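You operate a simulated robot arm through the tools that you are given. There is no shell and no other tool.

You are at the controls of a simulated robot arm. One attempt, no reset.

TASK
Give the copper cap from the pale board three strokes of plaster and stand it on the dark board.
Fine: shut the valve again, slider back to the middle, no plaster spilt.

It is judged by the outcome, as a careful person would: the job done as asked, and still so three seconds after it is handed in. It fails if anything else is knocked over, pushed out of place, dropped, spilled or broken. A push-on lid holds only when it is set on centred and level and pressed home; a screw cap is set on level and turned clockwise until tight.

THE ROBOT
A 5-joint arm with a two-finger parallel gripper, fixed in place. Base frame: the origin is at the foot of the arm, x ahead of it, y to its left, z up; the work surface is at about z = 0. Units: mm, degrees, N and s.
With the tool pointing down near the work surface it reaches from about 260 to 680 mm from the base axis. Its first joint turns from -66.0 to 66.0 degrees. The tool tilts only in the upright plane through the base axis and itself; it spins freely about its own axis. Payload 2.9 kg.
Tool frame: the origin (TCP) lies between the finger pads and is the grasp point; the fingertips stand 30 mm ahead of it; z points along the fingers, y is the line along which they close. The gripper opens to 110 mm. The fingers are 20 mm wide and 10 mm thick; the gripper's body (48 by 112 mm) begins 55 mm behind the TCP.
Orientation is that of the tool frame in the base frame, as a unit quaternion [w, x, y, z]. With the fingers straight down and closing along the base's y, the tool's x points along the base's -x, its y along +y and its z along -z.

THE INTERFACE
- The arm moves only by the tool drive_tool. Its argument "steps" is a list of rows, each an object of numbers (a shift or turn left out is 0, a gripper value left out holds the last): "tx", "ty", "tz": the shift along the tool's x, y, z in mm; "wx", "wy", "wz": the turn, a rotation vector about the tool's x, y, z in degrees; "claw": the opening in per cent of the stroke, from 0 (shut) to 100 (fully open). In form: [{"tx": .., "ty": .., "tz": .., "wx": .., "wy": .., "wz": .., "claw": ..}, ...]. A call has 1 to 20 rows; each row is the pose to reach, as a shift and turn from the pose commanded when the call began, along the tool's axes at that moment. Rows are played at 5 a second. More than 50 mm and 8.6 degrees between two rows, or a gripper value outside its range, and nothing of the call is played. A pose out of reach is approached as far as the arm can. The call stops where the force on the tool passes 90 N (or 10 N more than at its start, if that is more) or the arm is blocked; 0.2 s more then pass. The fingers move at their own pace (about 108 mm/s each) and stop on an object; they squeeze with about 31 N. The grip force told is the motor's: it shows also when the fingers shut on nothing. Time passes only in rows, and 0.2 s behind the last, so rows that repeat a pose let the fingers close. It gives the time, the measured TCP pose, the force on the tool (base axes), the opening and the grip force at its end, in the units of the frame above (readings bear some noise), with the torque about the TCP (base axes, N m) and any sound that the robot's microphone picked up.
- Cameras (640 x 400 px; columns grow to the right, rows downward): "scene" is fixed at [25.4, -442.9, 613.8]; the picture's right is [0.86, -0.52, 0.00], its down [-0.26, -0.42, -0.87] and it looks along [0.45, 0.74, -0.50] (base axes); focal length 291 px, centre (320, 200). "wrist" rides on the gripper at [72, 17, -103] in the tool frame; the picture's right is [-0.23, 0.97, 0.00], its down [-0.76, -0.18, -0.62] and it looks along [-0.61, -0.14, 0.78] (tool axes); focal length 222 px, centre (320, 200). There is no depth. A picture from a camera that has moved, and an enlarged one, comes with that camera's place and axes in the base frame and with its lens.
- get_image(camera): a new picture of that camera. The clock stands still meanwhile.
- close_up(camera, box): a new picture of the part [left, top, right, bottom] of that camera's present view, enlarged. The clock stands still meanwhile.
- close_job(): hands the job in; it is judged then, once.

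Nothing tells you positions but the pictures and the camera data. Unless the task says otherwise, let go and move clear before handing in.

The tools are called after "Request:" by a JSON object that holds its "fn" and its "kwargs". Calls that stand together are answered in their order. drive_tool: Moves the arm, as the interface text tells. Its arguments: {"type":"object","properties":{"steps":{"type":"array","items":{"type":"object","properties":{"tx":{"type":"number"},"ty":{"type":"number"},"tz":{"type":"number"},"wx":{"type":"number"},"wy":{"type":"number"},"wz":{"type":"number"},"claw":{"type":"number"}}}}},"required":["steps"]} The other tools are called the same way: get_image (camera) takes a picture; close_up (camera, box) takes an enlarged picture of a part of a camera's view; close_job () hands the job in.

At the start:

```text
time_s: 0.0
tcp_pos: [303.1, 89.9, 501.8]
tool_rot: [0.0, -0.001, 1.0, 0.0]
contact_force: [-0.2, -0.1, 0.3]
ft_torque: [0.01, -0.02, -0.01]
gripper_width: 110.1
finger_force: 0.0
```

scene: 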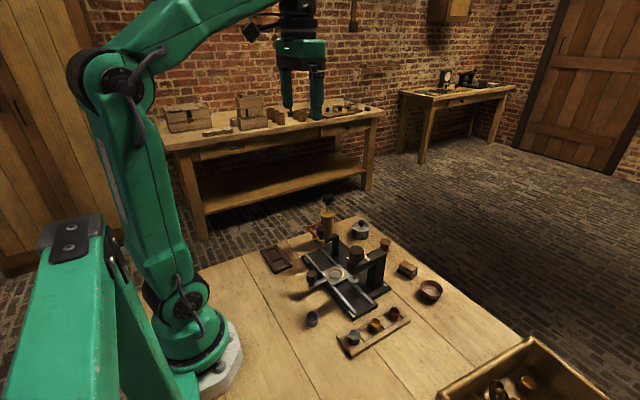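
wrist: 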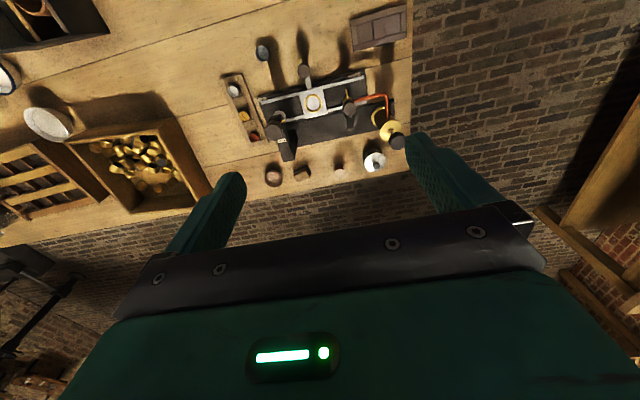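

I see a table with a pale board holding small caps, a machine with a slider and a valve, and a dark board. I'll take enlarged pictures before moving anything.

Request:
{"fn": "close_up", "kwargs": {"camera": "scene", "box": [240, 180, 460, 370]}}

Request:
{"fn": "close_up", "kwargs": {"camera": "wrist", "box": [210, 0, 430, 200]}}

Request:
{"fn": "close_up", "kwargs": {"camera": "scene", "box": [290, 190, 400, 270]}}

Request:
{"fn": "close_up", "kwargs": {"camera": "scene", "box": [290, 280, 430, 370]}}

```text
2.11 times, centred on (350, 275) of scene
camera zoom: at [25.4, -442.9, 613.8], right [0.86, -0.52, 0.0], down [-0.26, -0.42, -0.87], along [0.45, 0.74, -0.5], focal length 613 px, centre (257, 42)
```

zoom: 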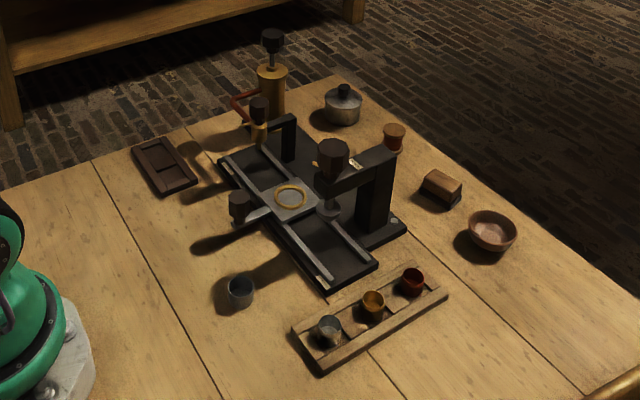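

```text
2.00 times, centred on (320, 100) of wrist
camera zoom: at [232.9, 106.2, 603.9], right [0.23, 0.97, 0.0], down [0.76, -0.18, 0.62], along [0.61, -0.14, -0.78], focal length 444 px, centre (320, 400)
```

zoom: 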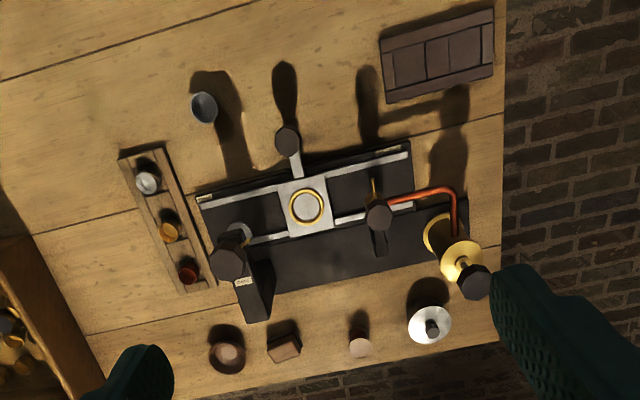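

```text
5.00 times, centred on (345, 230) of scene
camera zoom: at [25.4, -442.9, 613.8], right [0.86, -0.52, 0.0], down [-0.26, -0.42, -0.87], along [0.45, 0.74, -0.5], focal length 1456 px, centre (195, 50)
```

zoom: 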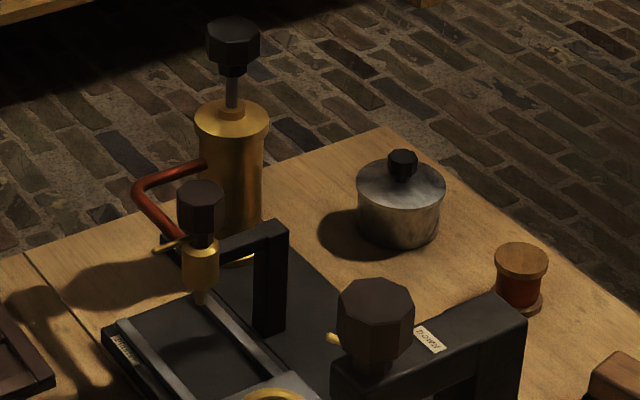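

```text
4.44 times, centred on (360, 325) of scene
camera zoom: at [25.4, -442.9, 613.8], right [0.86, -0.52, 0.0], down [-0.26, -0.42, -0.87], along [0.45, 0.74, -0.5], focal length 1295 px, centre (142, -356)
```

zoom: 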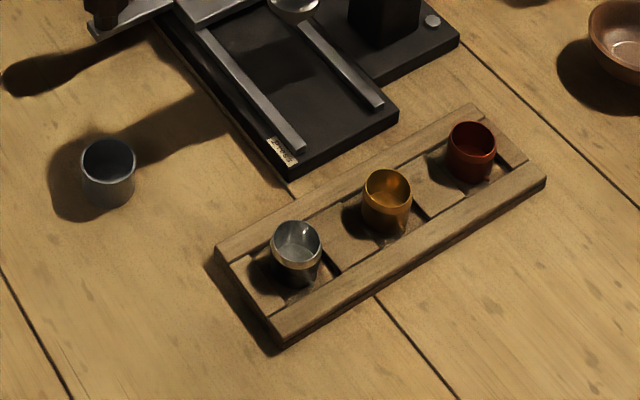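

There are three caps on the pale board (silvery, golden, reddish), and the machine carries small labels. I'll zoom in on the labels and mechanisms.

Request:
{"fn": "close_up", "kwargs": {"camera": "scene", "box": [345, 300, 365, 325]}}

Request:
{"fn": "close_up", "kwargs": {"camera": "scene", "box": [300, 245, 325, 270]}}

Request:
{"fn": "close_up", "kwargs": {"camera": "scene", "box": [345, 235, 390, 275]}}

Request:
{"fn": "close_up", "kwargs": {"camera": "wrist", "box": [300, 60, 400, 140]}}

Request:
{"fn": "close_up", "kwargs": {"camera": "wrist", "box": [380, 60, 430, 110]}}

Request:
{"fn": "close_up", "kwargs": {"camera": "wrist", "box": [300, 90, 330, 130]}}

Request:
{"fn": "close_up", "kwargs": {"camera": "scene", "box": [290, 235, 370, 300]}}

```text
16.00 times, centred on (355, 312) of scene
camera zoom: at [25.4, -442.9, 613.8], right [0.86, -0.52, 0.0], down [-0.26, -0.42, -0.87], along [0.45, 0.74, -0.5], focal length 4661 px, centre (-240, -1600)
```

zoom: 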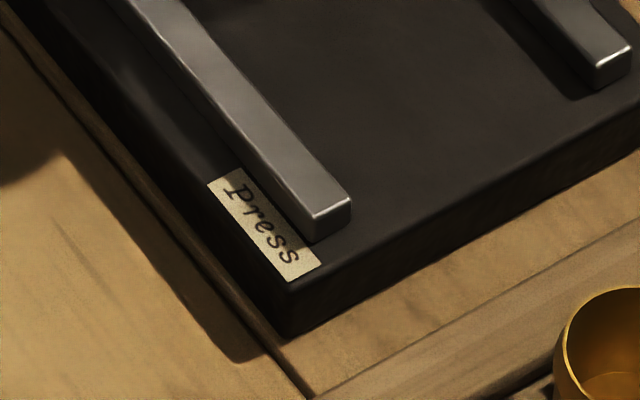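

```text
16.00 times, centred on (312, 258) of scene
camera zoom: at [25.4, -442.9, 613.8], right [0.86, -0.52, 0.0], down [-0.26, -0.42, -0.87], along [0.45, 0.74, -0.5], focal length 4661 px, centre (440, -720)
```

zoom: 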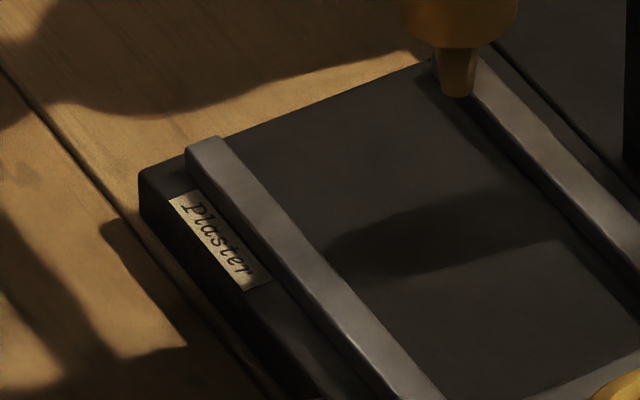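

```text
10.00 times, centred on (368, 255) of scene
camera zoom: at [25.4, -442.9, 613.8], right [0.86, -0.52, 0.0], down [-0.26, -0.42, -0.87], along [0.45, 0.74, -0.5], focal length 2913 px, centre (-155, -350)
```

zoom: 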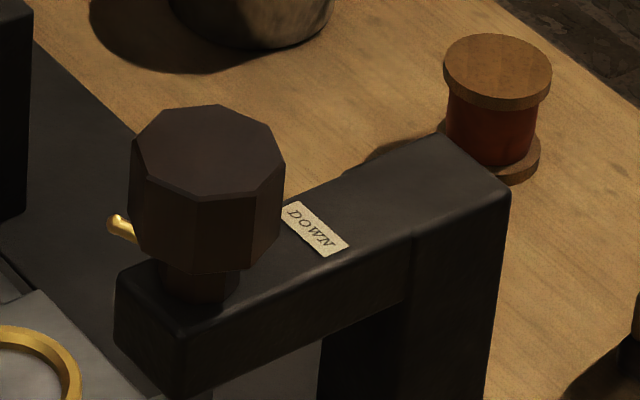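

```text
5.00 times, centred on (350, 100) of wrist
camera zoom: at [232.9, 106.2, 603.9], right [0.23, 0.97, 0.0], down [0.76, -0.18, 0.62], along [0.61, -0.14, -0.78], focal length 1111 px, centre (170, 700)
```

zoom: 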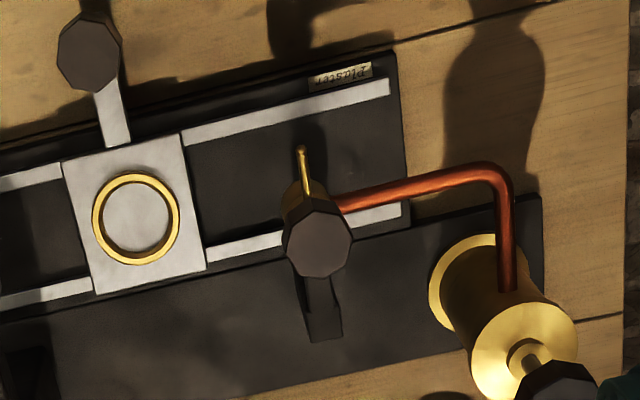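

```text
8.00 times, centred on (405, 85) of wrist
camera zoom: at [232.9, 106.2, 603.9], right [0.23, 0.97, 0.0], down [0.76, -0.18, 0.62], along [0.61, -0.14, -0.78], focal length 1777 px, centre (-360, 1120)
```

zoom: 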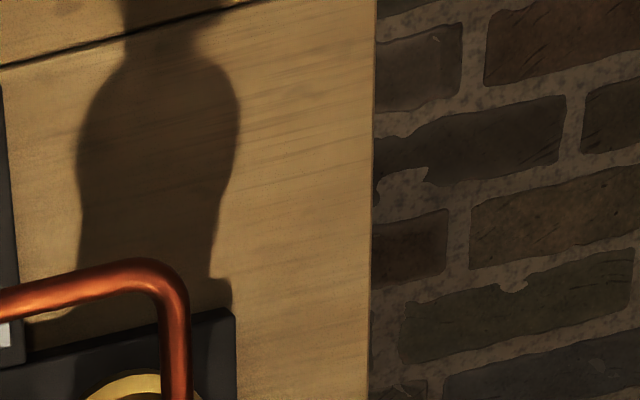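

```text
10.00 times, centred on (315, 110) of wrist
camera zoom: at [232.9, 106.2, 603.9], right [0.23, 0.97, 0.0], down [0.76, -0.18, 0.62], along [0.61, -0.14, -0.78], focal length 2221 px, centre (370, 1100)
```

zoom: 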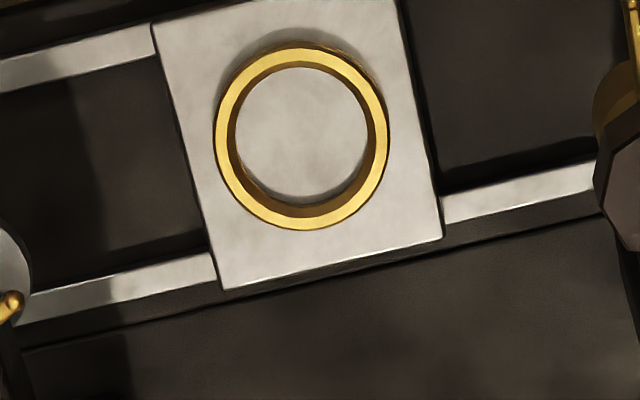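

```text
6.15 times, centred on (330, 268) of scene
camera zoom: at [25.4, -442.9, 613.8], right [0.86, -0.52, 0.0], down [-0.26, -0.42, -0.87], along [0.45, 0.74, -0.5], focal length 1792 px, centre (258, -215)
```

zoom: 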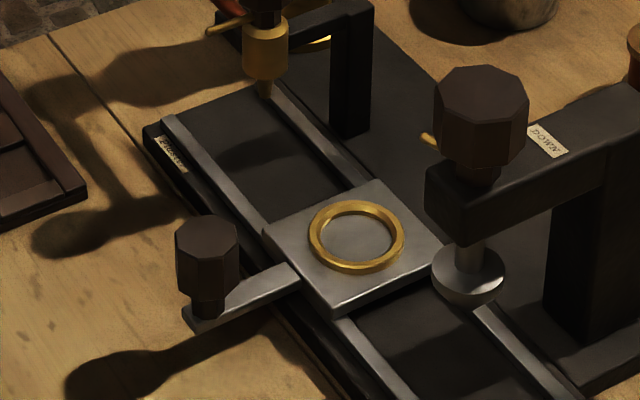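

The pale board runs along x with caps at about x=312, 370 and 427 (y≈-126); the copper-red one is at about (427,-126). The slider's ring is near (381,54), its handle at (300,54), the valve knob at (381,135) and the pump knob at (451,214), and the dark board is around (270,222). Next I move the wrist camera closer to study the valve and pump.

Request:
{"fn": "drive_tool", "kwargs": {"steps": [{"ty": 9, "tz": 40}, {"ty": 18, "tz": 80}, {"ty": 27, "tz": 120}, {"ty": 36, "tz": 160}, {"ty": 45, "tz": 200}, {"ty": 54, "tz": 230}, {"ty": 60, "tz": 245}]}}

Request:
{"fn": "get_image", "kwargs": {"camera": "wrist"}}

```text
time_s: 1.6
tcp_pos: [305.7, 150.7, 256.9]
tool_rot: [0.0, -0.001, 1.0, 0.0]
contact_force: [0.0, -0.4, -0.9]
ft_torque: [0.04, -0.01, -0.02]
gripper_width: 110.1
finger_force: 0.1
```

```text
taken
camera wrist: at [234.2, 166.4, 359.7], right [0.23, 0.97, 0.0], down [0.76, -0.18, 0.62], along [0.61, -0.14, -0.78], focal length 222 px, centre (320, 200)
```

wrist: 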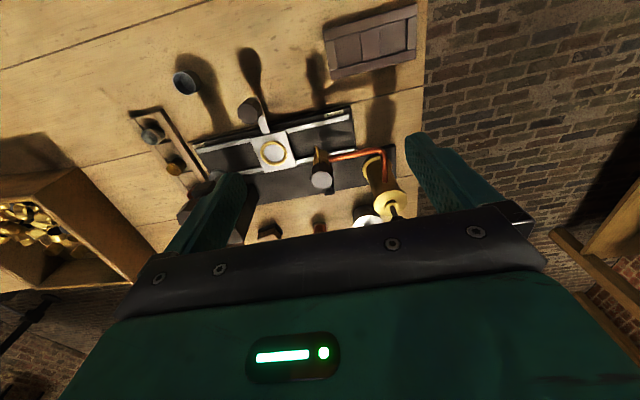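

Request:
{"fn": "close_up", "kwargs": {"camera": "wrist", "box": [290, 130, 350, 200]}}

Request:
{"fn": "close_up", "kwargs": {"camera": "wrist", "box": [310, 0, 430, 90]}}

Request:
{"fn": "close_up", "kwargs": {"camera": "wrist", "box": [340, 130, 430, 230]}}

Request:
{"fn": "close_up", "kwargs": {"camera": "wrist", "box": [230, 90, 320, 180]}}

Request:
{"fn": "close_up", "kwargs": {"camera": "scene", "box": [310, 200, 350, 260]}}

```text
5.71 times, centred on (320, 165) of wrist
camera zoom: at [234.2, 166.4, 359.7], right [0.23, 0.97, 0.0], down [0.76, -0.18, 0.62], along [0.61, -0.14, -0.78], focal length 1269 px, centre (320, 400)
```

zoom: 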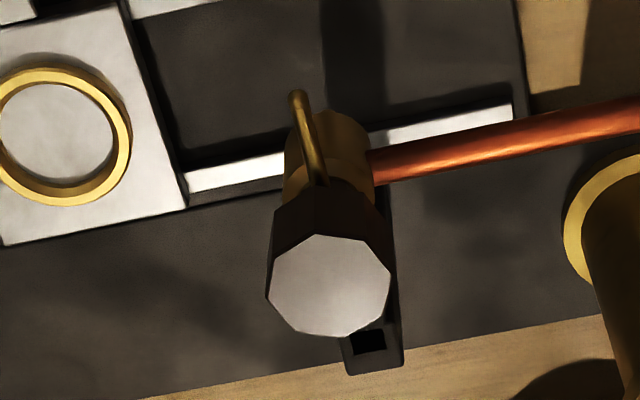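

```text
4.44 times, centred on (370, 45) of wrist
camera zoom: at [234.2, 166.4, 359.7], right [0.23, 0.97, 0.0], down [0.76, -0.18, 0.62], along [0.61, -0.14, -0.78], focal length 987 px, centre (98, 889)
```

zoom: 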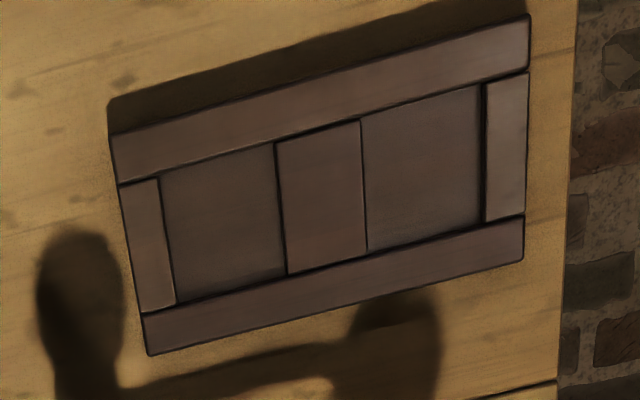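

```text
4.00 times, centred on (385, 180) of wrist
camera zoom: at [234.2, 166.4, 359.7], right [0.23, 0.97, 0.0], down [0.76, -0.18, 0.62], along [0.61, -0.14, -0.78], focal length 888 px, centre (60, 280)
```

zoom: 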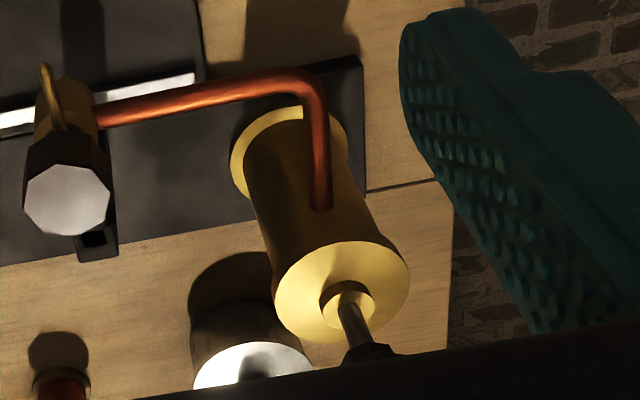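

```text
4.44 times, centred on (275, 135) of wrist
camera zoom: at [234.2, 166.4, 359.7], right [0.23, 0.97, 0.0], down [0.76, -0.18, 0.62], along [0.61, -0.14, -0.78], focal length 987 px, centre (520, 489)
```

zoom: 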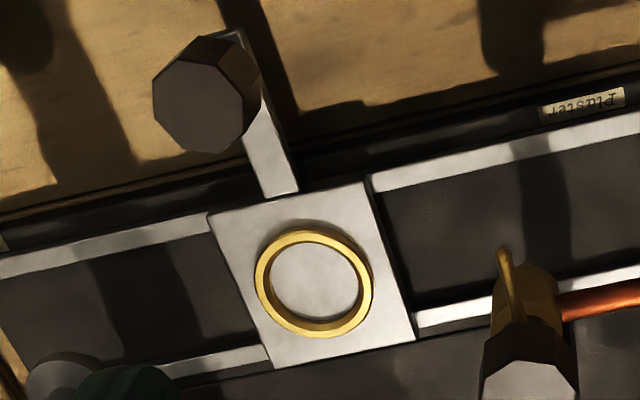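

```text
6.67 times, centred on (330, 230) of scene
camera zoom: at [25.3, -442.9, 613.8], right [0.86, -0.52, 0.0], down [-0.26, -0.42, -0.87], along [0.45, 0.74, -0.5], focal length 1942 px, centre (253, 0)
```

zoom: 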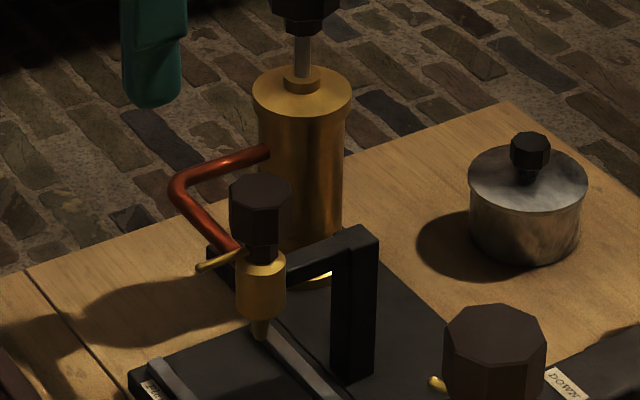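

The valve's brass pointer lies across the pipe (shut), and the dark board has two recesses near (271,196) and (272,255). Next I fly to the pale board to look at the copper cap closely.

Request:
{"fn": "drive_tool", "kwargs": {"steps": [{"ty": -40, "tx": -8}, {"ty": -80, "tx": -16}, {"ty": -120, "tx": -24}, {"ty": -160, "tx": -32}, {"ty": -200, "tx": -40}, {"ty": -240, "tx": -48, "tz": 20}, {"ty": -276, "tx": -55, "tz": 50}, {"ty": -276, "tx": -55, "tz": 80}]}}

Request:
{"fn": "get_image", "kwargs": {"camera": "wrist"}}

Request:
{"fn": "close_up", "kwargs": {"camera": "wrist", "box": [240, 60, 400, 180]}}

```text
time_s: 3.4
tcp_pos: [360.9, -125.6, 176.3]
tool_rot: [0.0, -0.001, 1.0, 0.0]
contact_force: [0.4, -0.2, 0.7]
ft_torque: [-0.04, -0.01, 0.02]
gripper_width: 110.2
finger_force: 0.0
```

```text
taken
camera wrist: at [288.8, -110.2, 278.7], right [0.23, 0.97, 0.0], down [0.76, -0.18, 0.62], along [0.61, -0.14, -0.78], focal length 222 px, centre (320, 200)
```

wrist: 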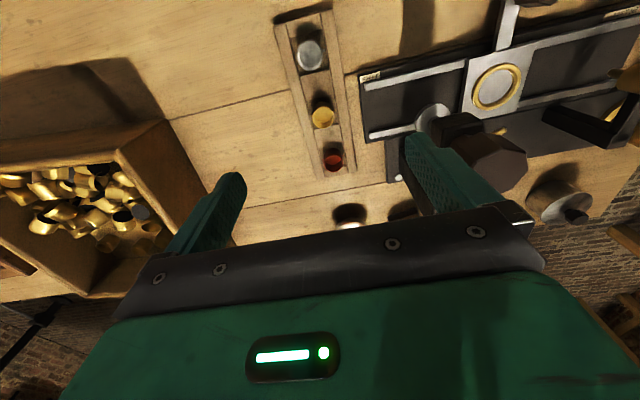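

```text
3.33 times, centred on (320, 120) of wrist
camera zoom: at [288.8, -110.2, 278.7], right [0.23, 0.97, 0.0], down [0.76, -0.18, 0.62], along [0.61, -0.14, -0.78], focal length 740 px, centre (320, 467)
```

zoom: 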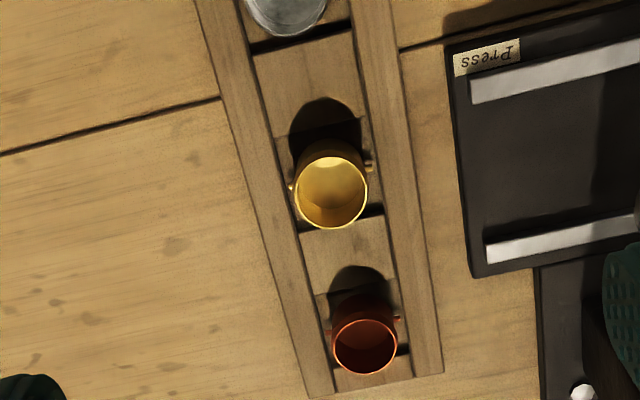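

Request:
{"fn": "close_up", "kwargs": {"camera": "wrist", "box": [310, 120, 350, 180]}}

Request:
{"fn": "close_up", "kwargs": {"camera": "scene", "box": [370, 295, 420, 340]}}

Request:
{"fn": "close_up", "kwargs": {"camera": "wrist", "box": [290, 20, 350, 80]}}

```text
6.67 times, centred on (330, 150) of wrist
camera zoom: at [288.8, -110.2, 278.7], right [0.23, 0.97, 0.0], down [0.76, -0.18, 0.62], along [0.61, -0.14, -0.78], focal length 1481 px, centre (253, 533)
```

zoom: 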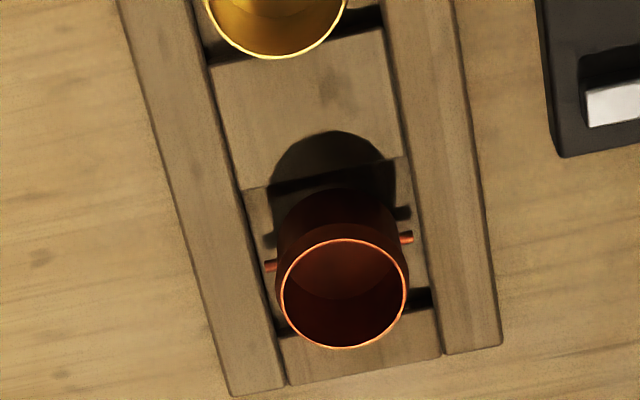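

```text
8.89 times, centred on (395, 318) of scene
camera zoom: at [25.3, -442.9, 613.8], right [0.86, -0.52, 0.0], down [-0.26, -0.42, -0.87], along [0.45, 0.74, -0.5], focal length 2589 px, centre (-347, -844)
```

zoom: 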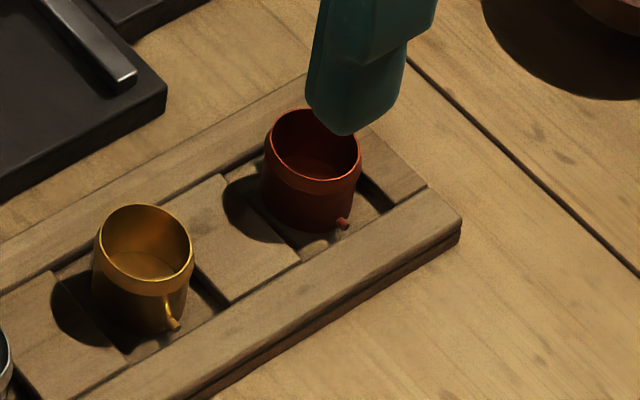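

```text
6.67 times, centred on (320, 50) of wrist
camera zoom: at [288.8, -110.2, 278.7], right [0.23, 0.97, 0.0], down [0.76, -0.18, 0.62], along [0.61, -0.14, -0.78], focal length 1481 px, centre (320, 1200)
```

zoom: 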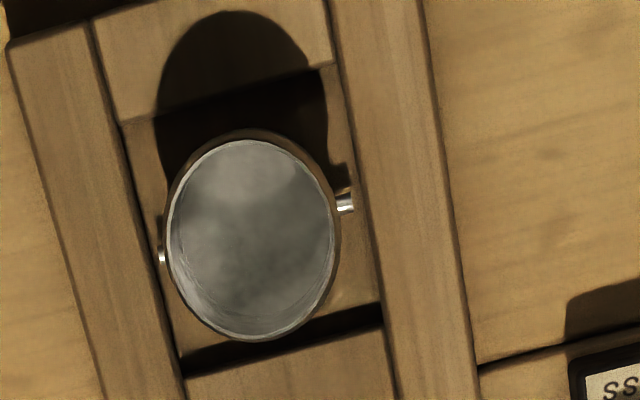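

The caps are bayonet caps about 24 mm across with small pins low on their sides along y; the copper one is centred at about (430,-126), rim near z 28. I'll go above it with a 60° spin, which keeps clear of the pins now and of the machine's knobs later, then check the alignment.

Request:
{"fn": "drive_tool", "kwargs": {"steps": [{"tx": -9, "wz": -7.5, "claw": 90}, {"tx": -18, "wz": -15, "claw": 80}, {"tx": -27, "wz": -22.5, "claw": 70}, {"tx": -36, "wz": -30, "claw": 60}, {"tx": -45, "wz": -37.5, "claw": 50}, {"tx": -54, "wz": -45, "tz": 15, "claw": 45}, {"tx": -63, "wz": -52.5, "tz": 35, "claw": 45}, {"tx": -69, "wz": -60, "tz": 55, "claw": 45}, {"tx": -69, "wz": -60, "tz": 70, "claw": 45}]}}

Request:
{"fn": "get_image", "kwargs": {"camera": "wrist"}}

Request:
{"fn": "close_up", "kwargs": {"camera": "scene", "box": [350, 250, 450, 350]}}

```text
time_s: 5.4
tcp_pos: [427.9, -126.5, 105.5]
tool_rot: [0.001, -0.501, 0.865, 0.0]
contact_force: [0.1, -0.4, 0.7]
ft_torque: [-0.04, 0.01, 0.02]
gripper_width: 49.7
finger_force: 0.1
```

```text
taken
camera wrist: at [378.4, -181.0, 208.3], right [-0.73, 0.68, 0.0], down [0.53, 0.57, 0.62], along [0.43, 0.46, -0.78], focal length 222 px, centre (320, 200)
```

wrist: 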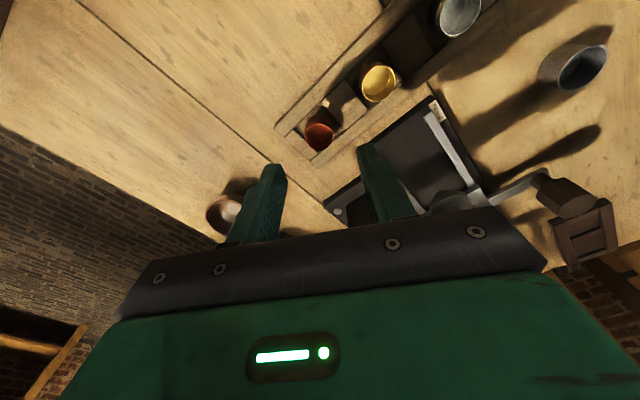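

```text
4.00 times, centred on (400, 300) of scene
camera zoom: at [25.4, -442.9, 613.8], right [0.86, -0.52, 0.0], down [-0.26, -0.42, -0.87], along [0.45, 0.74, -0.5], focal length 1165 px, centre (0, -200)
```

zoom: 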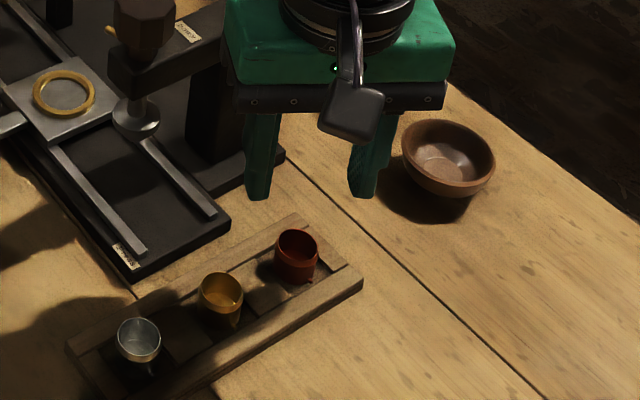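

Request:
{"fn": "close_up", "kwargs": {"camera": "wrist", "box": [290, 100, 350, 160]}}

```text
6.67 times, centred on (320, 130) of wrist
camera zoom: at [378.4, -181.0, 208.3], right [-0.73, 0.68, 0.0], down [0.53, 0.57, 0.62], along [0.43, 0.46, -0.78], focal length 1481 px, centre (320, 667)
```

zoom: 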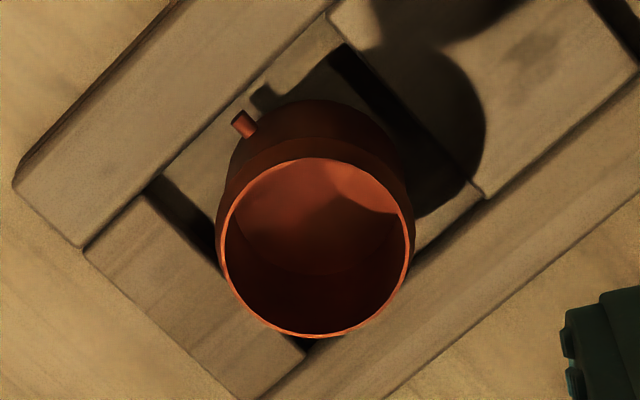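

The copper cap's rim centre measures (431,-126), z≈28, close under the tool. Next I descend with a small correction so the fingertips end just above the board's rails.

Request:
{"fn": "drive_tool", "kwargs": {"steps": [{"tx": -1.9, "ty": -1.2, "tz": 15}, {"tx": -1.9, "ty": -1.2, "tz": 30}, {"tx": -1.9, "ty": -1.2, "tz": 45}, {"tx": -1.9, "ty": -1.2, "tz": 55}, {"tx": -1.9, "ty": -1.2, "tz": 61}]}}

Request:
{"fn": "close_up", "kwargs": {"camera": "wrist", "box": [240, 80, 400, 220]}}

Request:
{"fn": "close_up", "kwargs": {"camera": "scene", "box": [365, 285, 425, 340]}}

```text
time_s: 6.6
tcp_pos: [430.3, -122.9, 45.8]
tool_rot: [0.0, -0.5, 0.866, 0.0]
contact_force: [1.0, -0.2, 0.1]
ft_torque: [0.01, -0.04, -0.01]
gripper_width: 49.3
finger_force: 0.0
```

```text
2.86 times, centred on (320, 150) of wrist
camera zoom: at [381.1, -179.0, 148.1], right [-0.73, 0.68, 0.0], down [0.53, 0.57, 0.62], along [0.43, 0.46, -0.78], focal length 635 px, centre (320, 343)
```

zoom: 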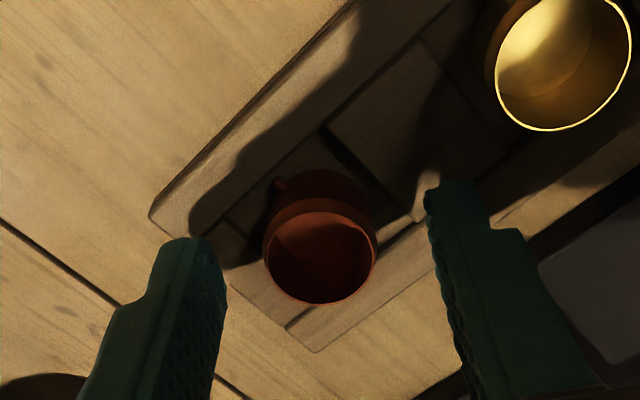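

```text
7.27 times, centred on (395, 312) of scene
camera zoom: at [25.4, -442.9, 613.8], right [0.86, -0.52, 0.0], down [-0.26, -0.42, -0.87], along [0.45, 0.74, -0.5], focal length 2118 px, centre (-226, -618)
```

zoom: 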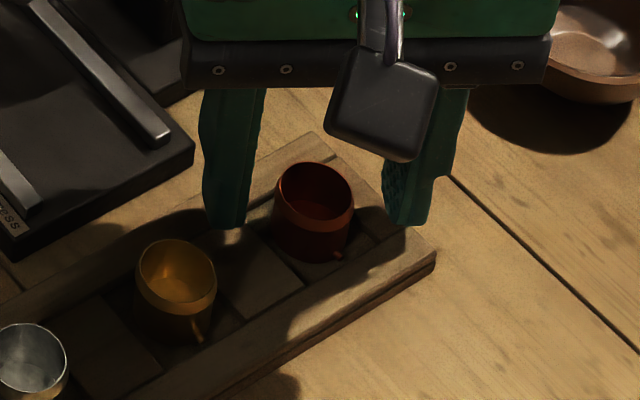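

The cap sits between the fingers with about 1 mm error. I'll lower another 2 mm and close.

Request:
{"fn": "drive_tool", "kwargs": {"steps": [{"tx": 1, "tz": 2.2}, {"tx": 1, "tz": 2.2, "claw": 30}, {"tx": 1, "tz": 2.2, "claw": 20}, {"tx": 1, "tz": 2.2, "claw": 10}, {"tx": 1, "tz": 2.2, "claw": 10}, {"tx": 1, "tz": 2.2, "claw": 10}]}}

Request:
{"fn": "close_up", "kwargs": {"camera": "wrist", "box": [240, 80, 400, 220]}}

Request:
{"fn": "close_up", "kwargs": {"camera": "scene", "box": [365, 285, 425, 340]}}

```text
time_s: 8.0
tcp_pos: [430.5, -125.3, 43.0]
tool_rot: [0.0, -0.5, 0.866, 0.0]
contact_force: [-0.5, -0.5, -1.0]
ft_torque: [0.02, -0.04, -0.01]
gripper_width: 23.3
finger_force: 31.1
```

```text
2.86 times, centred on (320, 150) of wrist
camera zoom: at [380.6, -180.0, 145.8], right [-0.73, 0.68, 0.0], down [0.53, 0.57, 0.62], along [0.43, 0.46, -0.78], focal length 635 px, centre (320, 343)
```

zoom: 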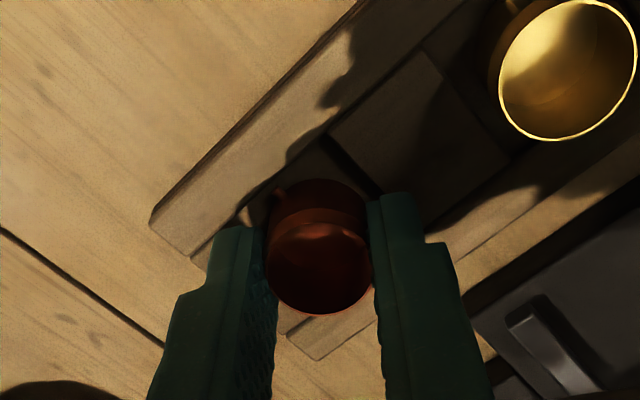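

```text
7.27 times, centred on (395, 312) of scene
camera zoom: at [25.4, -442.9, 613.8], right [0.86, -0.52, 0.0], down [-0.26, -0.42, -0.87], along [0.45, 0.74, -0.5], focal length 2118 px, centre (-226, -618)
```

zoom: 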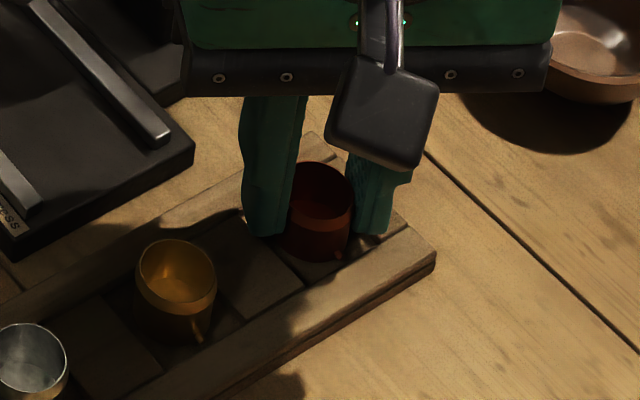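

The copper cap is held (23.3 mm wide). Next I lift it straight up and carry it over the machine to hover above the slider's ring.

Request:
{"fn": "drive_tool", "kwargs": {"steps": [{"tz": -8}, {"tz": -30}, {"tz": -65}, {"tz": -105}, {"tz": -145}, {"tz": -180}, {"tz": -195}, {"tz": -195, "tx": -20, "ty": 20}, {"tz": -195, "tx": -45, "ty": 45}, {"tz": -195, "tx": -70, "ty": 71}, {"tz": -195, "tx": -95, "ty": 96}, {"tz": -195, "tx": -115, "ty": 117}, {"tz": -195, "tx": -131, "ty": 132.6}, {"tz": -175, "tx": -131, "ty": 132.6}, {"tz": -150, "tx": -131, "ty": 132.6}, {"tz": -125, "tx": -131, "ty": 132.6}, {"tz": -110, "tx": -131, "ty": 132.6}]}}

Request:
{"fn": "get_image", "kwargs": {"camera": "wrist"}}

Request:
{"fn": "get_image", "kwargs": {"camera": "scene"}}

```text
time_s: 11.6
tcp_pos: [381.4, 53.4, 152.6]
tool_rot: [0.0, -0.5, 0.866, 0.0]
contact_force: [0.0, -0.8, -0.3]
ft_torque: [-0.01, -0.01, -0.01]
gripper_width: 23.0
finger_force: 31.0
```

```text
taken
camera wrist: at [330.6, -2.1, 255.3], right [-0.73, 0.68, 0.0], down [0.53, 0.57, 0.62], along [0.43, 0.46, -0.78], focal length 222 px, centre (320, 200)
```

wrist: 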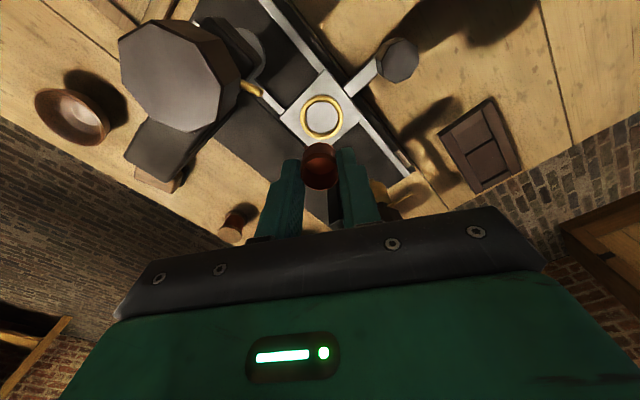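

```text
taken
```

scene: 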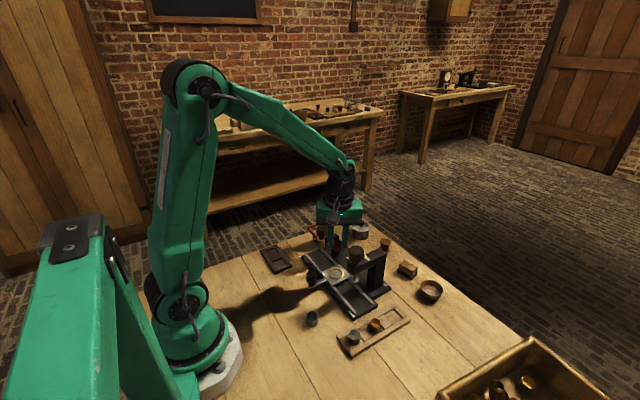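

Request:
{"fn": "close_up", "kwargs": {"camera": "wrist", "box": [280, 80, 370, 190]}}

Request:
{"fn": "close_up", "kwargs": {"camera": "wrist", "box": [295, 90, 350, 145]}}

Request:
{"fn": "close_up", "kwargs": {"camera": "scene", "box": [300, 205, 390, 300]}}

```text
3.64 times, centred on (325, 135) of wrist
camera zoom: at [330.6, -2.1, 255.3], right [-0.73, 0.68, 0.0], down [0.53, 0.57, 0.62], along [0.43, 0.46, -0.78], focal length 808 px, centre (302, 436)
```

zoom: 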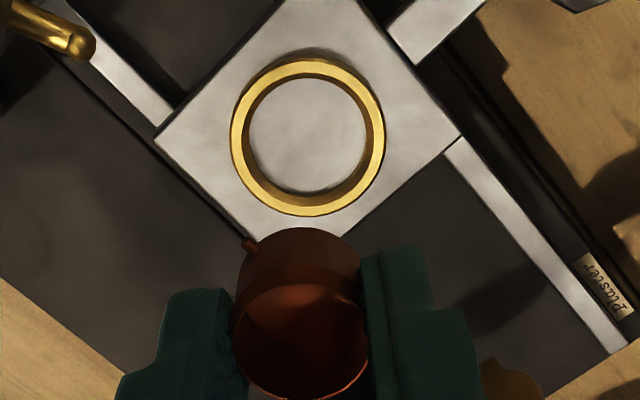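

```text
7.27 times, centred on (322, 118) of wrist
camera zoom: at [330.6, -2.1, 255.3], right [-0.73, 0.68, 0.0], down [0.53, 0.57, 0.62], along [0.43, 0.46, -0.78], focal length 1615 px, centre (302, 800)
```

zoom: 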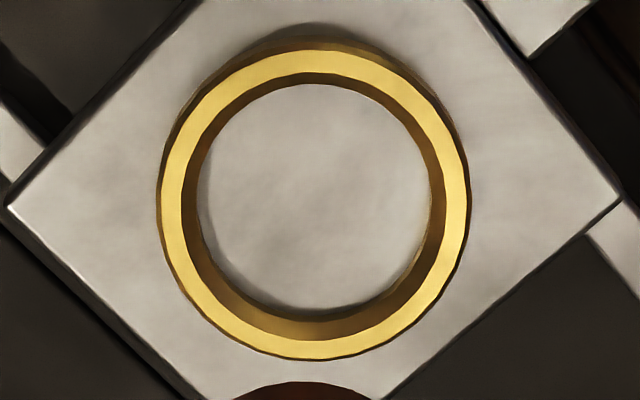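

```text
4.21 times, centred on (345, 252) of scene
camera zoom: at [25.4, -442.9, 613.8], right [0.86, -0.52, 0.0], down [-0.26, -0.42, -0.87], along [0.45, 0.74, -0.5], focal length 1226 px, centre (215, -21)
```

zoom: 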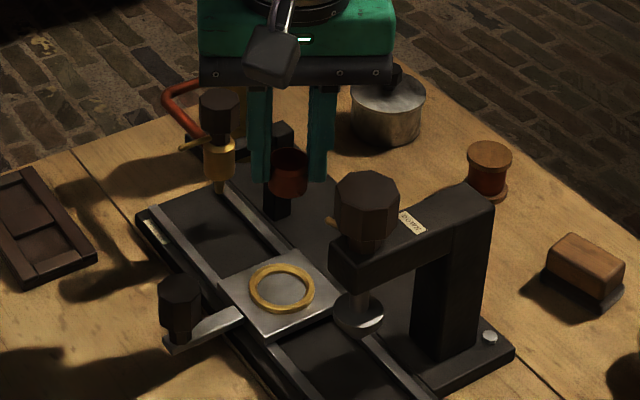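

By the same camera the ring centre is about 3 mm further in +y than the held cap, and its inner width of about 36 mm leaves room. I'll correct and lower to just above the slider plate.

Request:
{"fn": "drive_tool", "kwargs": {"steps": [{"tx": -2.5, "ty": 1.2, "tz": 5}, {"tx": -2.5, "ty": 1.2, "tz": 25}, {"tx": -2.5, "ty": 1.2, "tz": 45}, {"tx": -2.5, "ty": 1.2, "tz": 60}, {"tx": -2.5, "ty": 1.2, "tz": 72}, {"tx": -2.5, "ty": 1.2, "tz": 80}]}}

Request:
{"fn": "close_up", "kwargs": {"camera": "wrist", "box": [280, 80, 370, 190]}}

Request:
{"fn": "close_up", "kwargs": {"camera": "scene", "box": [320, 240, 370, 290]}}

Request:
{"fn": "get_image", "kwargs": {"camera": "wrist"}}

```text
time_s: 13.0
tcp_pos: [381.0, 56.5, 73.6]
tool_rot: [0.0, -0.5, 0.866, 0.0]
contact_force: [-0.6, 0.3, -0.4]
ft_torque: [0.03, 0.01, 0.02]
gripper_width: 23.2
finger_force: 31.3
```

```text
3.64 times, centred on (325, 135) of wrist
camera zoom: at [331.5, 1.3, 175.4], right [-0.73, 0.68, 0.0], down [0.53, 0.57, 0.62], along [0.43, 0.46, -0.78], focal length 808 px, centre (302, 436)
```

zoom: 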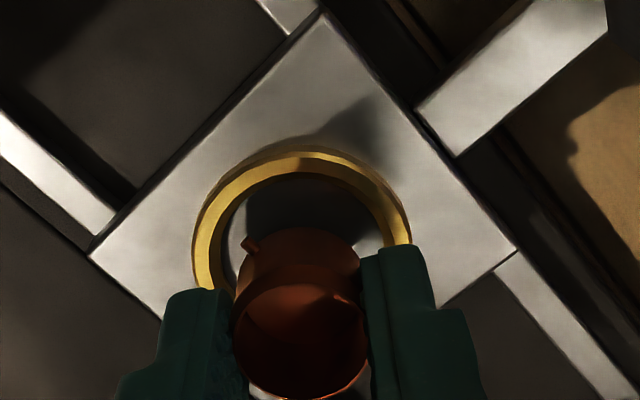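

```text
8.00 times, centred on (345, 265) of scene
camera zoom: at [25.4, -442.9, 613.8], right [0.86, -0.52, 0.0], down [-0.26, -0.42, -0.87], along [0.45, 0.74, -0.5], focal length 2330 px, centre (120, -320)
```

zoom: 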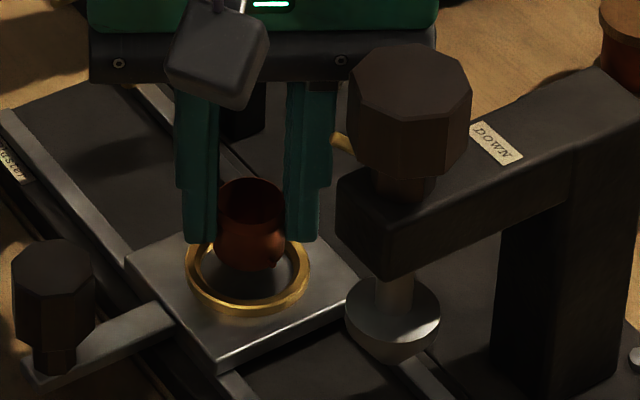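

```text
taken
camera wrist: at [331.5, 1.3, 175.4], right [-0.73, 0.68, 0.0], down [0.53, 0.57, 0.62], along [0.43, 0.46, -0.78], focal length 222 px, centre (320, 200)
```

wrist: 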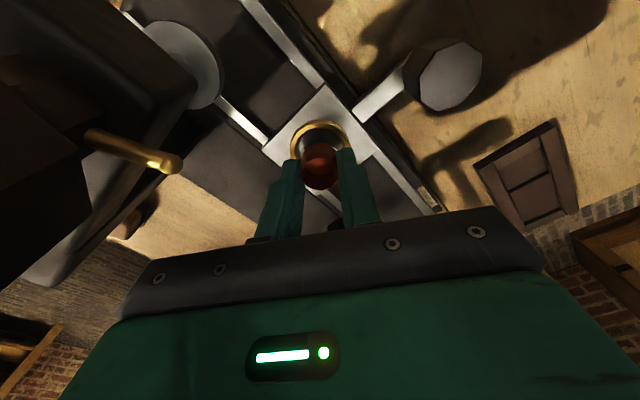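

The cap is centred over the ring within about 1 mm. I'll lower it slowly to feel for the plate.

Request:
{"fn": "drive_tool", "kwargs": {"steps": [{"tz": 3, "tx": 0.5}, {"tz": 6, "tx": 0.5}, {"tz": 8, "tx": 0.5}, {"tz": 9, "tx": 0.5}]}}

Request:
{"fn": "close_up", "kwargs": {"camera": "scene", "box": [320, 240, 370, 290]}}

Request:
{"fn": "close_up", "kwargs": {"camera": "wrist", "box": [280, 80, 370, 190]}}

```text
time_s: 14.0
tcp_pos: [380.8, 55.7, 64.4]
tool_rot: [0.0, -0.5, 0.866, 0.0]
contact_force: [-0.2, 0.3, -0.3]
ft_torque: [0.05, -0.02, 0.0]
gripper_width: 23.3
finger_force: 31.1
```

```text
8.00 times, centred on (345, 265) of scene
camera zoom: at [25.4, -442.9, 613.8], right [0.86, -0.52, 0.0], down [-0.26, -0.42, -0.87], along [0.45, 0.74, -0.5], focal length 2330 px, centre (120, -320)
```

zoom: 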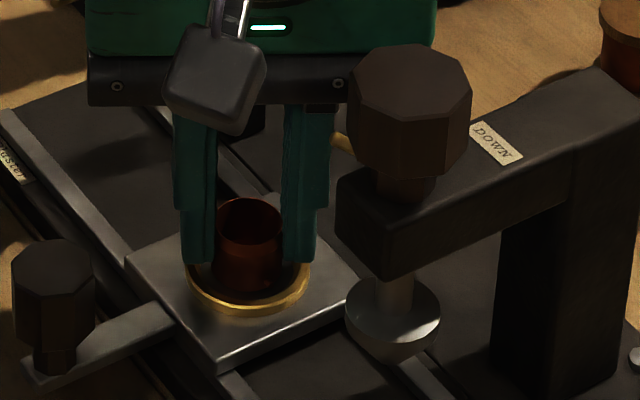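

```text
3.64 times, centred on (325, 135) of wrist
camera zoom: at [330.8, 1.2, 166.5], right [-0.73, 0.68, 0.0], down [0.53, 0.57, 0.62], along [0.43, 0.46, -0.78], focal length 808 px, centre (302, 436)
```

zoom: 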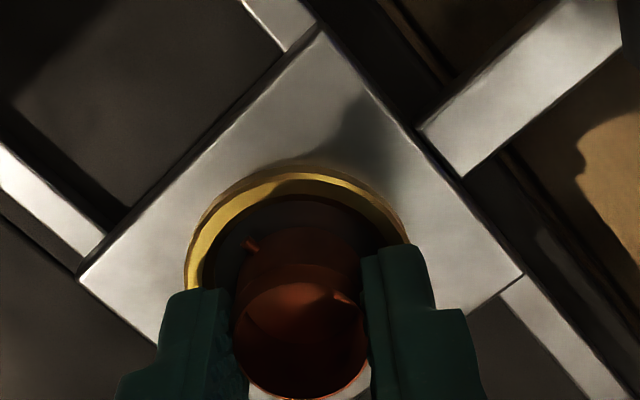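

Request:
{"fn": "drive_tool", "kwargs": {"steps": [{"tz": 1}, {"tz": 2}]}}

Request:
{"fn": "drive_tool", "kwargs": {"steps": [{"tz": 0.7}, {"tz": 1.4}]}}

```text
time_s: 14.6
tcp_pos: [380.0, 56.3, 62.4]
tool_rot: [0.001, -0.5, 0.866, 0.0]
contact_force: [-0.9, 0.4, 10.2]
ft_torque: [0.01, 0.1, 0.0]
gripper_width: 23.3
finger_force: 30.6
```

```text
time_s: 15.2
tcp_pos: [380.3, 57.5, 61.4]
tool_rot: [0.001, -0.5, 0.866, -0.001]
contact_force: [1.5, -0.7, 8.8]
ft_torque: [0.01, -0.07, -0.03]
gripper_width: 23.0
finger_force: 30.8
```

The cap has touched down (about 10 N). I'll check that it is seated inside the ring before letting go.

Request:
{"fn": "close_up", "kwargs": {"camera": "wrist", "box": [280, 80, 370, 190]}}

Request:
{"fn": "close_up", "kwargs": {"camera": "scene", "box": [335, 255, 365, 285]}}

```text
3.64 times, centred on (325, 135) of wrist
camera zoom: at [331.1, 1.4, 163.2], right [-0.73, 0.68, 0.0], down [0.53, 0.57, 0.62], along [0.43, 0.46, -0.78], focal length 808 px, centre (302, 436)
```

zoom: 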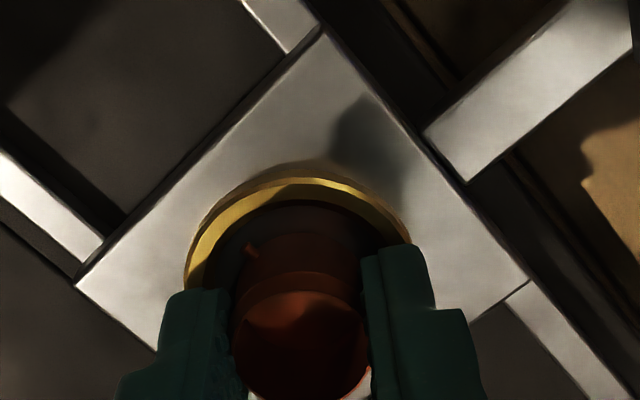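

```text
13.33 times, centred on (350, 270) of scene
camera zoom: at [25.3, -442.9, 613.8], right [0.86, -0.52, 0.0], down [-0.26, -0.42, -0.87], along [0.45, 0.74, -0.5], focal length 3884 px, centre (-80, -733)
```

zoom: 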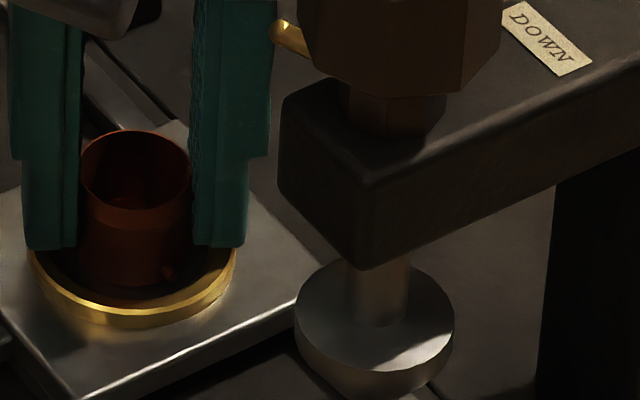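

The cap sits inside the ring. I'll open the fingers moderately and lift straight off.

Request:
{"fn": "drive_tool", "kwargs": {"steps": [{"claw": 25}, {"claw": 35}, {"claw": 42}, {"claw": 42, "tz": -5}, {"claw": 42, "tz": -20}, {"claw": 42, "tz": -45}, {"claw": 42, "tz": -75}, {"claw": 42, "tz": -110}, {"claw": 42, "tz": -130}]}}

Request:
{"fn": "get_image", "kwargs": {"camera": "wrist"}}

Request:
{"fn": "close_up", "kwargs": {"camera": "wrist", "box": [270, 70, 380, 180]}}

Request:
{"fn": "close_up", "kwargs": {"camera": "scene", "box": [290, 215, 380, 300]}}

```text
time_s: 17.2
tcp_pos: [379.9, 56.2, 190.8]
tool_rot: [0.0, -0.5, 0.866, 0.0]
contact_force: [0.5, 0.2, -0.8]
ft_torque: [-0.02, 0.02, -0.02]
gripper_width: 46.3
finger_force: 0.0
```

```text
taken
camera wrist: at [330.7, 0.9, 293.6], right [-0.73, 0.68, 0.0], down [0.53, 0.57, 0.62], along [0.43, 0.46, -0.78], focal length 222 px, centre (320, 200)
```

wrist: 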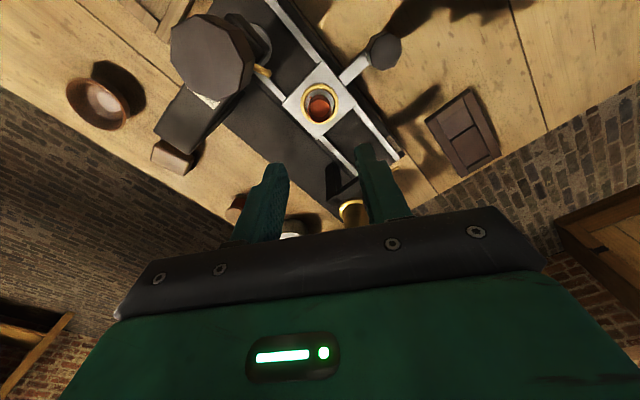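

```text
3.64 times, centred on (325, 125) of wrist
camera zoom: at [330.7, 0.9, 293.6], right [-0.73, 0.68, 0.0], down [0.53, 0.57, 0.62], along [0.43, 0.46, -0.78], focal length 808 px, centre (302, 473)
```

zoom: 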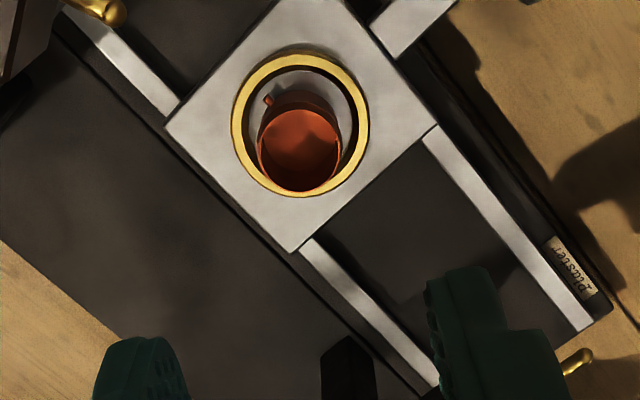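

```text
4.71 times, centred on (335, 258) of scene
camera zoom: at [25.4, -442.9, 613.8], right [0.86, -0.52, 0.0], down [-0.26, -0.42, -0.87], along [0.45, 0.74, -0.5], focal length 1371 px, centre (249, -71)
```

zoom: 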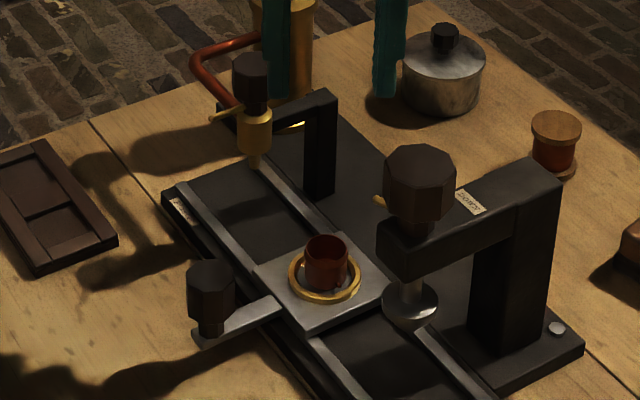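

The cap stands in the ring. Next I go to the slider's handle knob near (300,54), turning back to close along y, and check it from above.

Request:
{"fn": "drive_tool", "kwargs": {"steps": [{"tx": 5, "ty": 8, "wz": 7.5}, {"tx": 10, "ty": 17, "wz": 15}, {"tx": 16, "ty": 26, "wz": 22.5}, {"tx": 21, "ty": 35, "wz": 30}, {"tx": 26, "ty": 44, "wz": 37.5}, {"tx": 32, "ty": 53, "wz": 45}, {"tx": 37, "ty": 61, "wz": 52.5}, {"tx": 41.7, "ty": 68.3, "wz": 60}, {"tx": 41.7, "ty": 68.3, "wz": 60, "tz": 20}, {"tx": 41.7, "ty": 68.3, "wz": 60, "tz": 40}]}}

Request:
{"fn": "get_image", "kwargs": {"camera": "wrist"}}

Request:
{"fn": "close_up", "kwargs": {"camera": "scene", "box": [290, 215, 380, 300]}}

```text
time_s: 19.4
tcp_pos: [300.3, 54.0, 150.5]
tool_rot: [0.001, 0.0, 1.0, 0.0]
contact_force: [1.2, 0.3, -0.2]
ft_torque: [0.02, 0.01, 0.02]
gripper_width: 46.4
finger_force: 0.1
```

```text
taken
camera wrist: at [229.1, 70.5, 252.6], right [0.23, 0.97, 0.0], down [0.76, -0.18, 0.62], along [0.61, -0.14, -0.78], focal length 222 px, centre (320, 200)
```

wrist: 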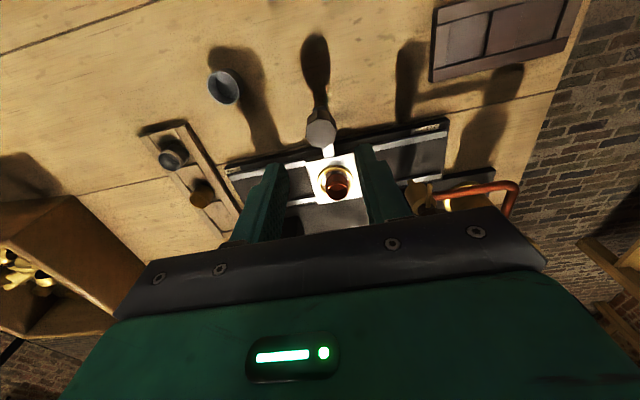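

```text
4.71 times, centred on (335, 258) of scene
camera zoom: at [25.3, -442.9, 613.8], right [0.86, -0.52, 0.0], down [-0.26, -0.42, -0.87], along [0.45, 0.74, -0.5], focal length 1371 px, centre (249, -71)
```

zoom: 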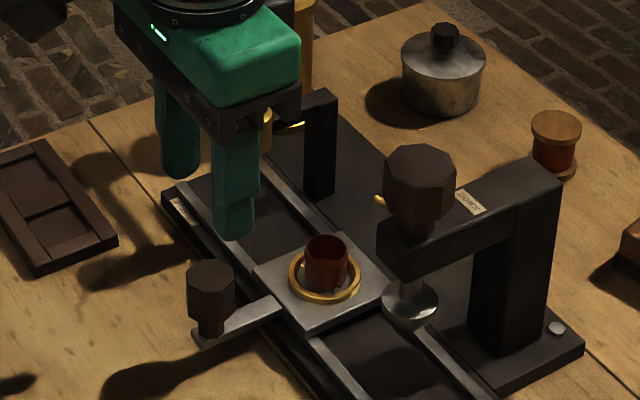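

Request:
{"fn": "close_up", "kwargs": {"camera": "wrist", "box": [290, 90, 360, 160]}}

Request:
{"fn": "close_up", "kwargs": {"camera": "scene", "box": [320, 260, 360, 300]}}

```text
5.71 times, centred on (325, 125) of wrist
camera zoom: at [229.1, 70.5, 252.6], right [0.23, 0.97, 0.0], down [0.76, -0.18, 0.62], along [0.61, -0.14, -0.78], focal length 1269 px, centre (291, 629)
```

zoom: 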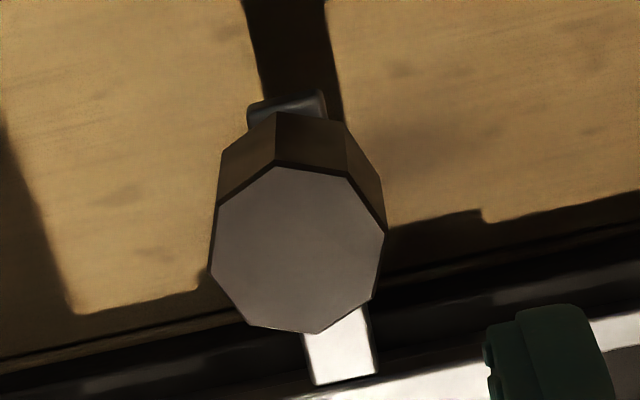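

```text
10.00 times, centred on (340, 280) of scene
camera zoom: at [25.3, -442.9, 613.8], right [0.86, -0.52, 0.0], down [-0.26, -0.42, -0.87], along [0.45, 0.74, -0.5], focal length 2913 px, centre (120, -600)
```

zoom: 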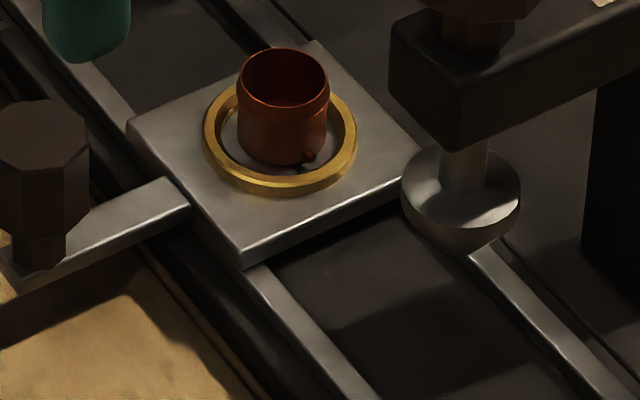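

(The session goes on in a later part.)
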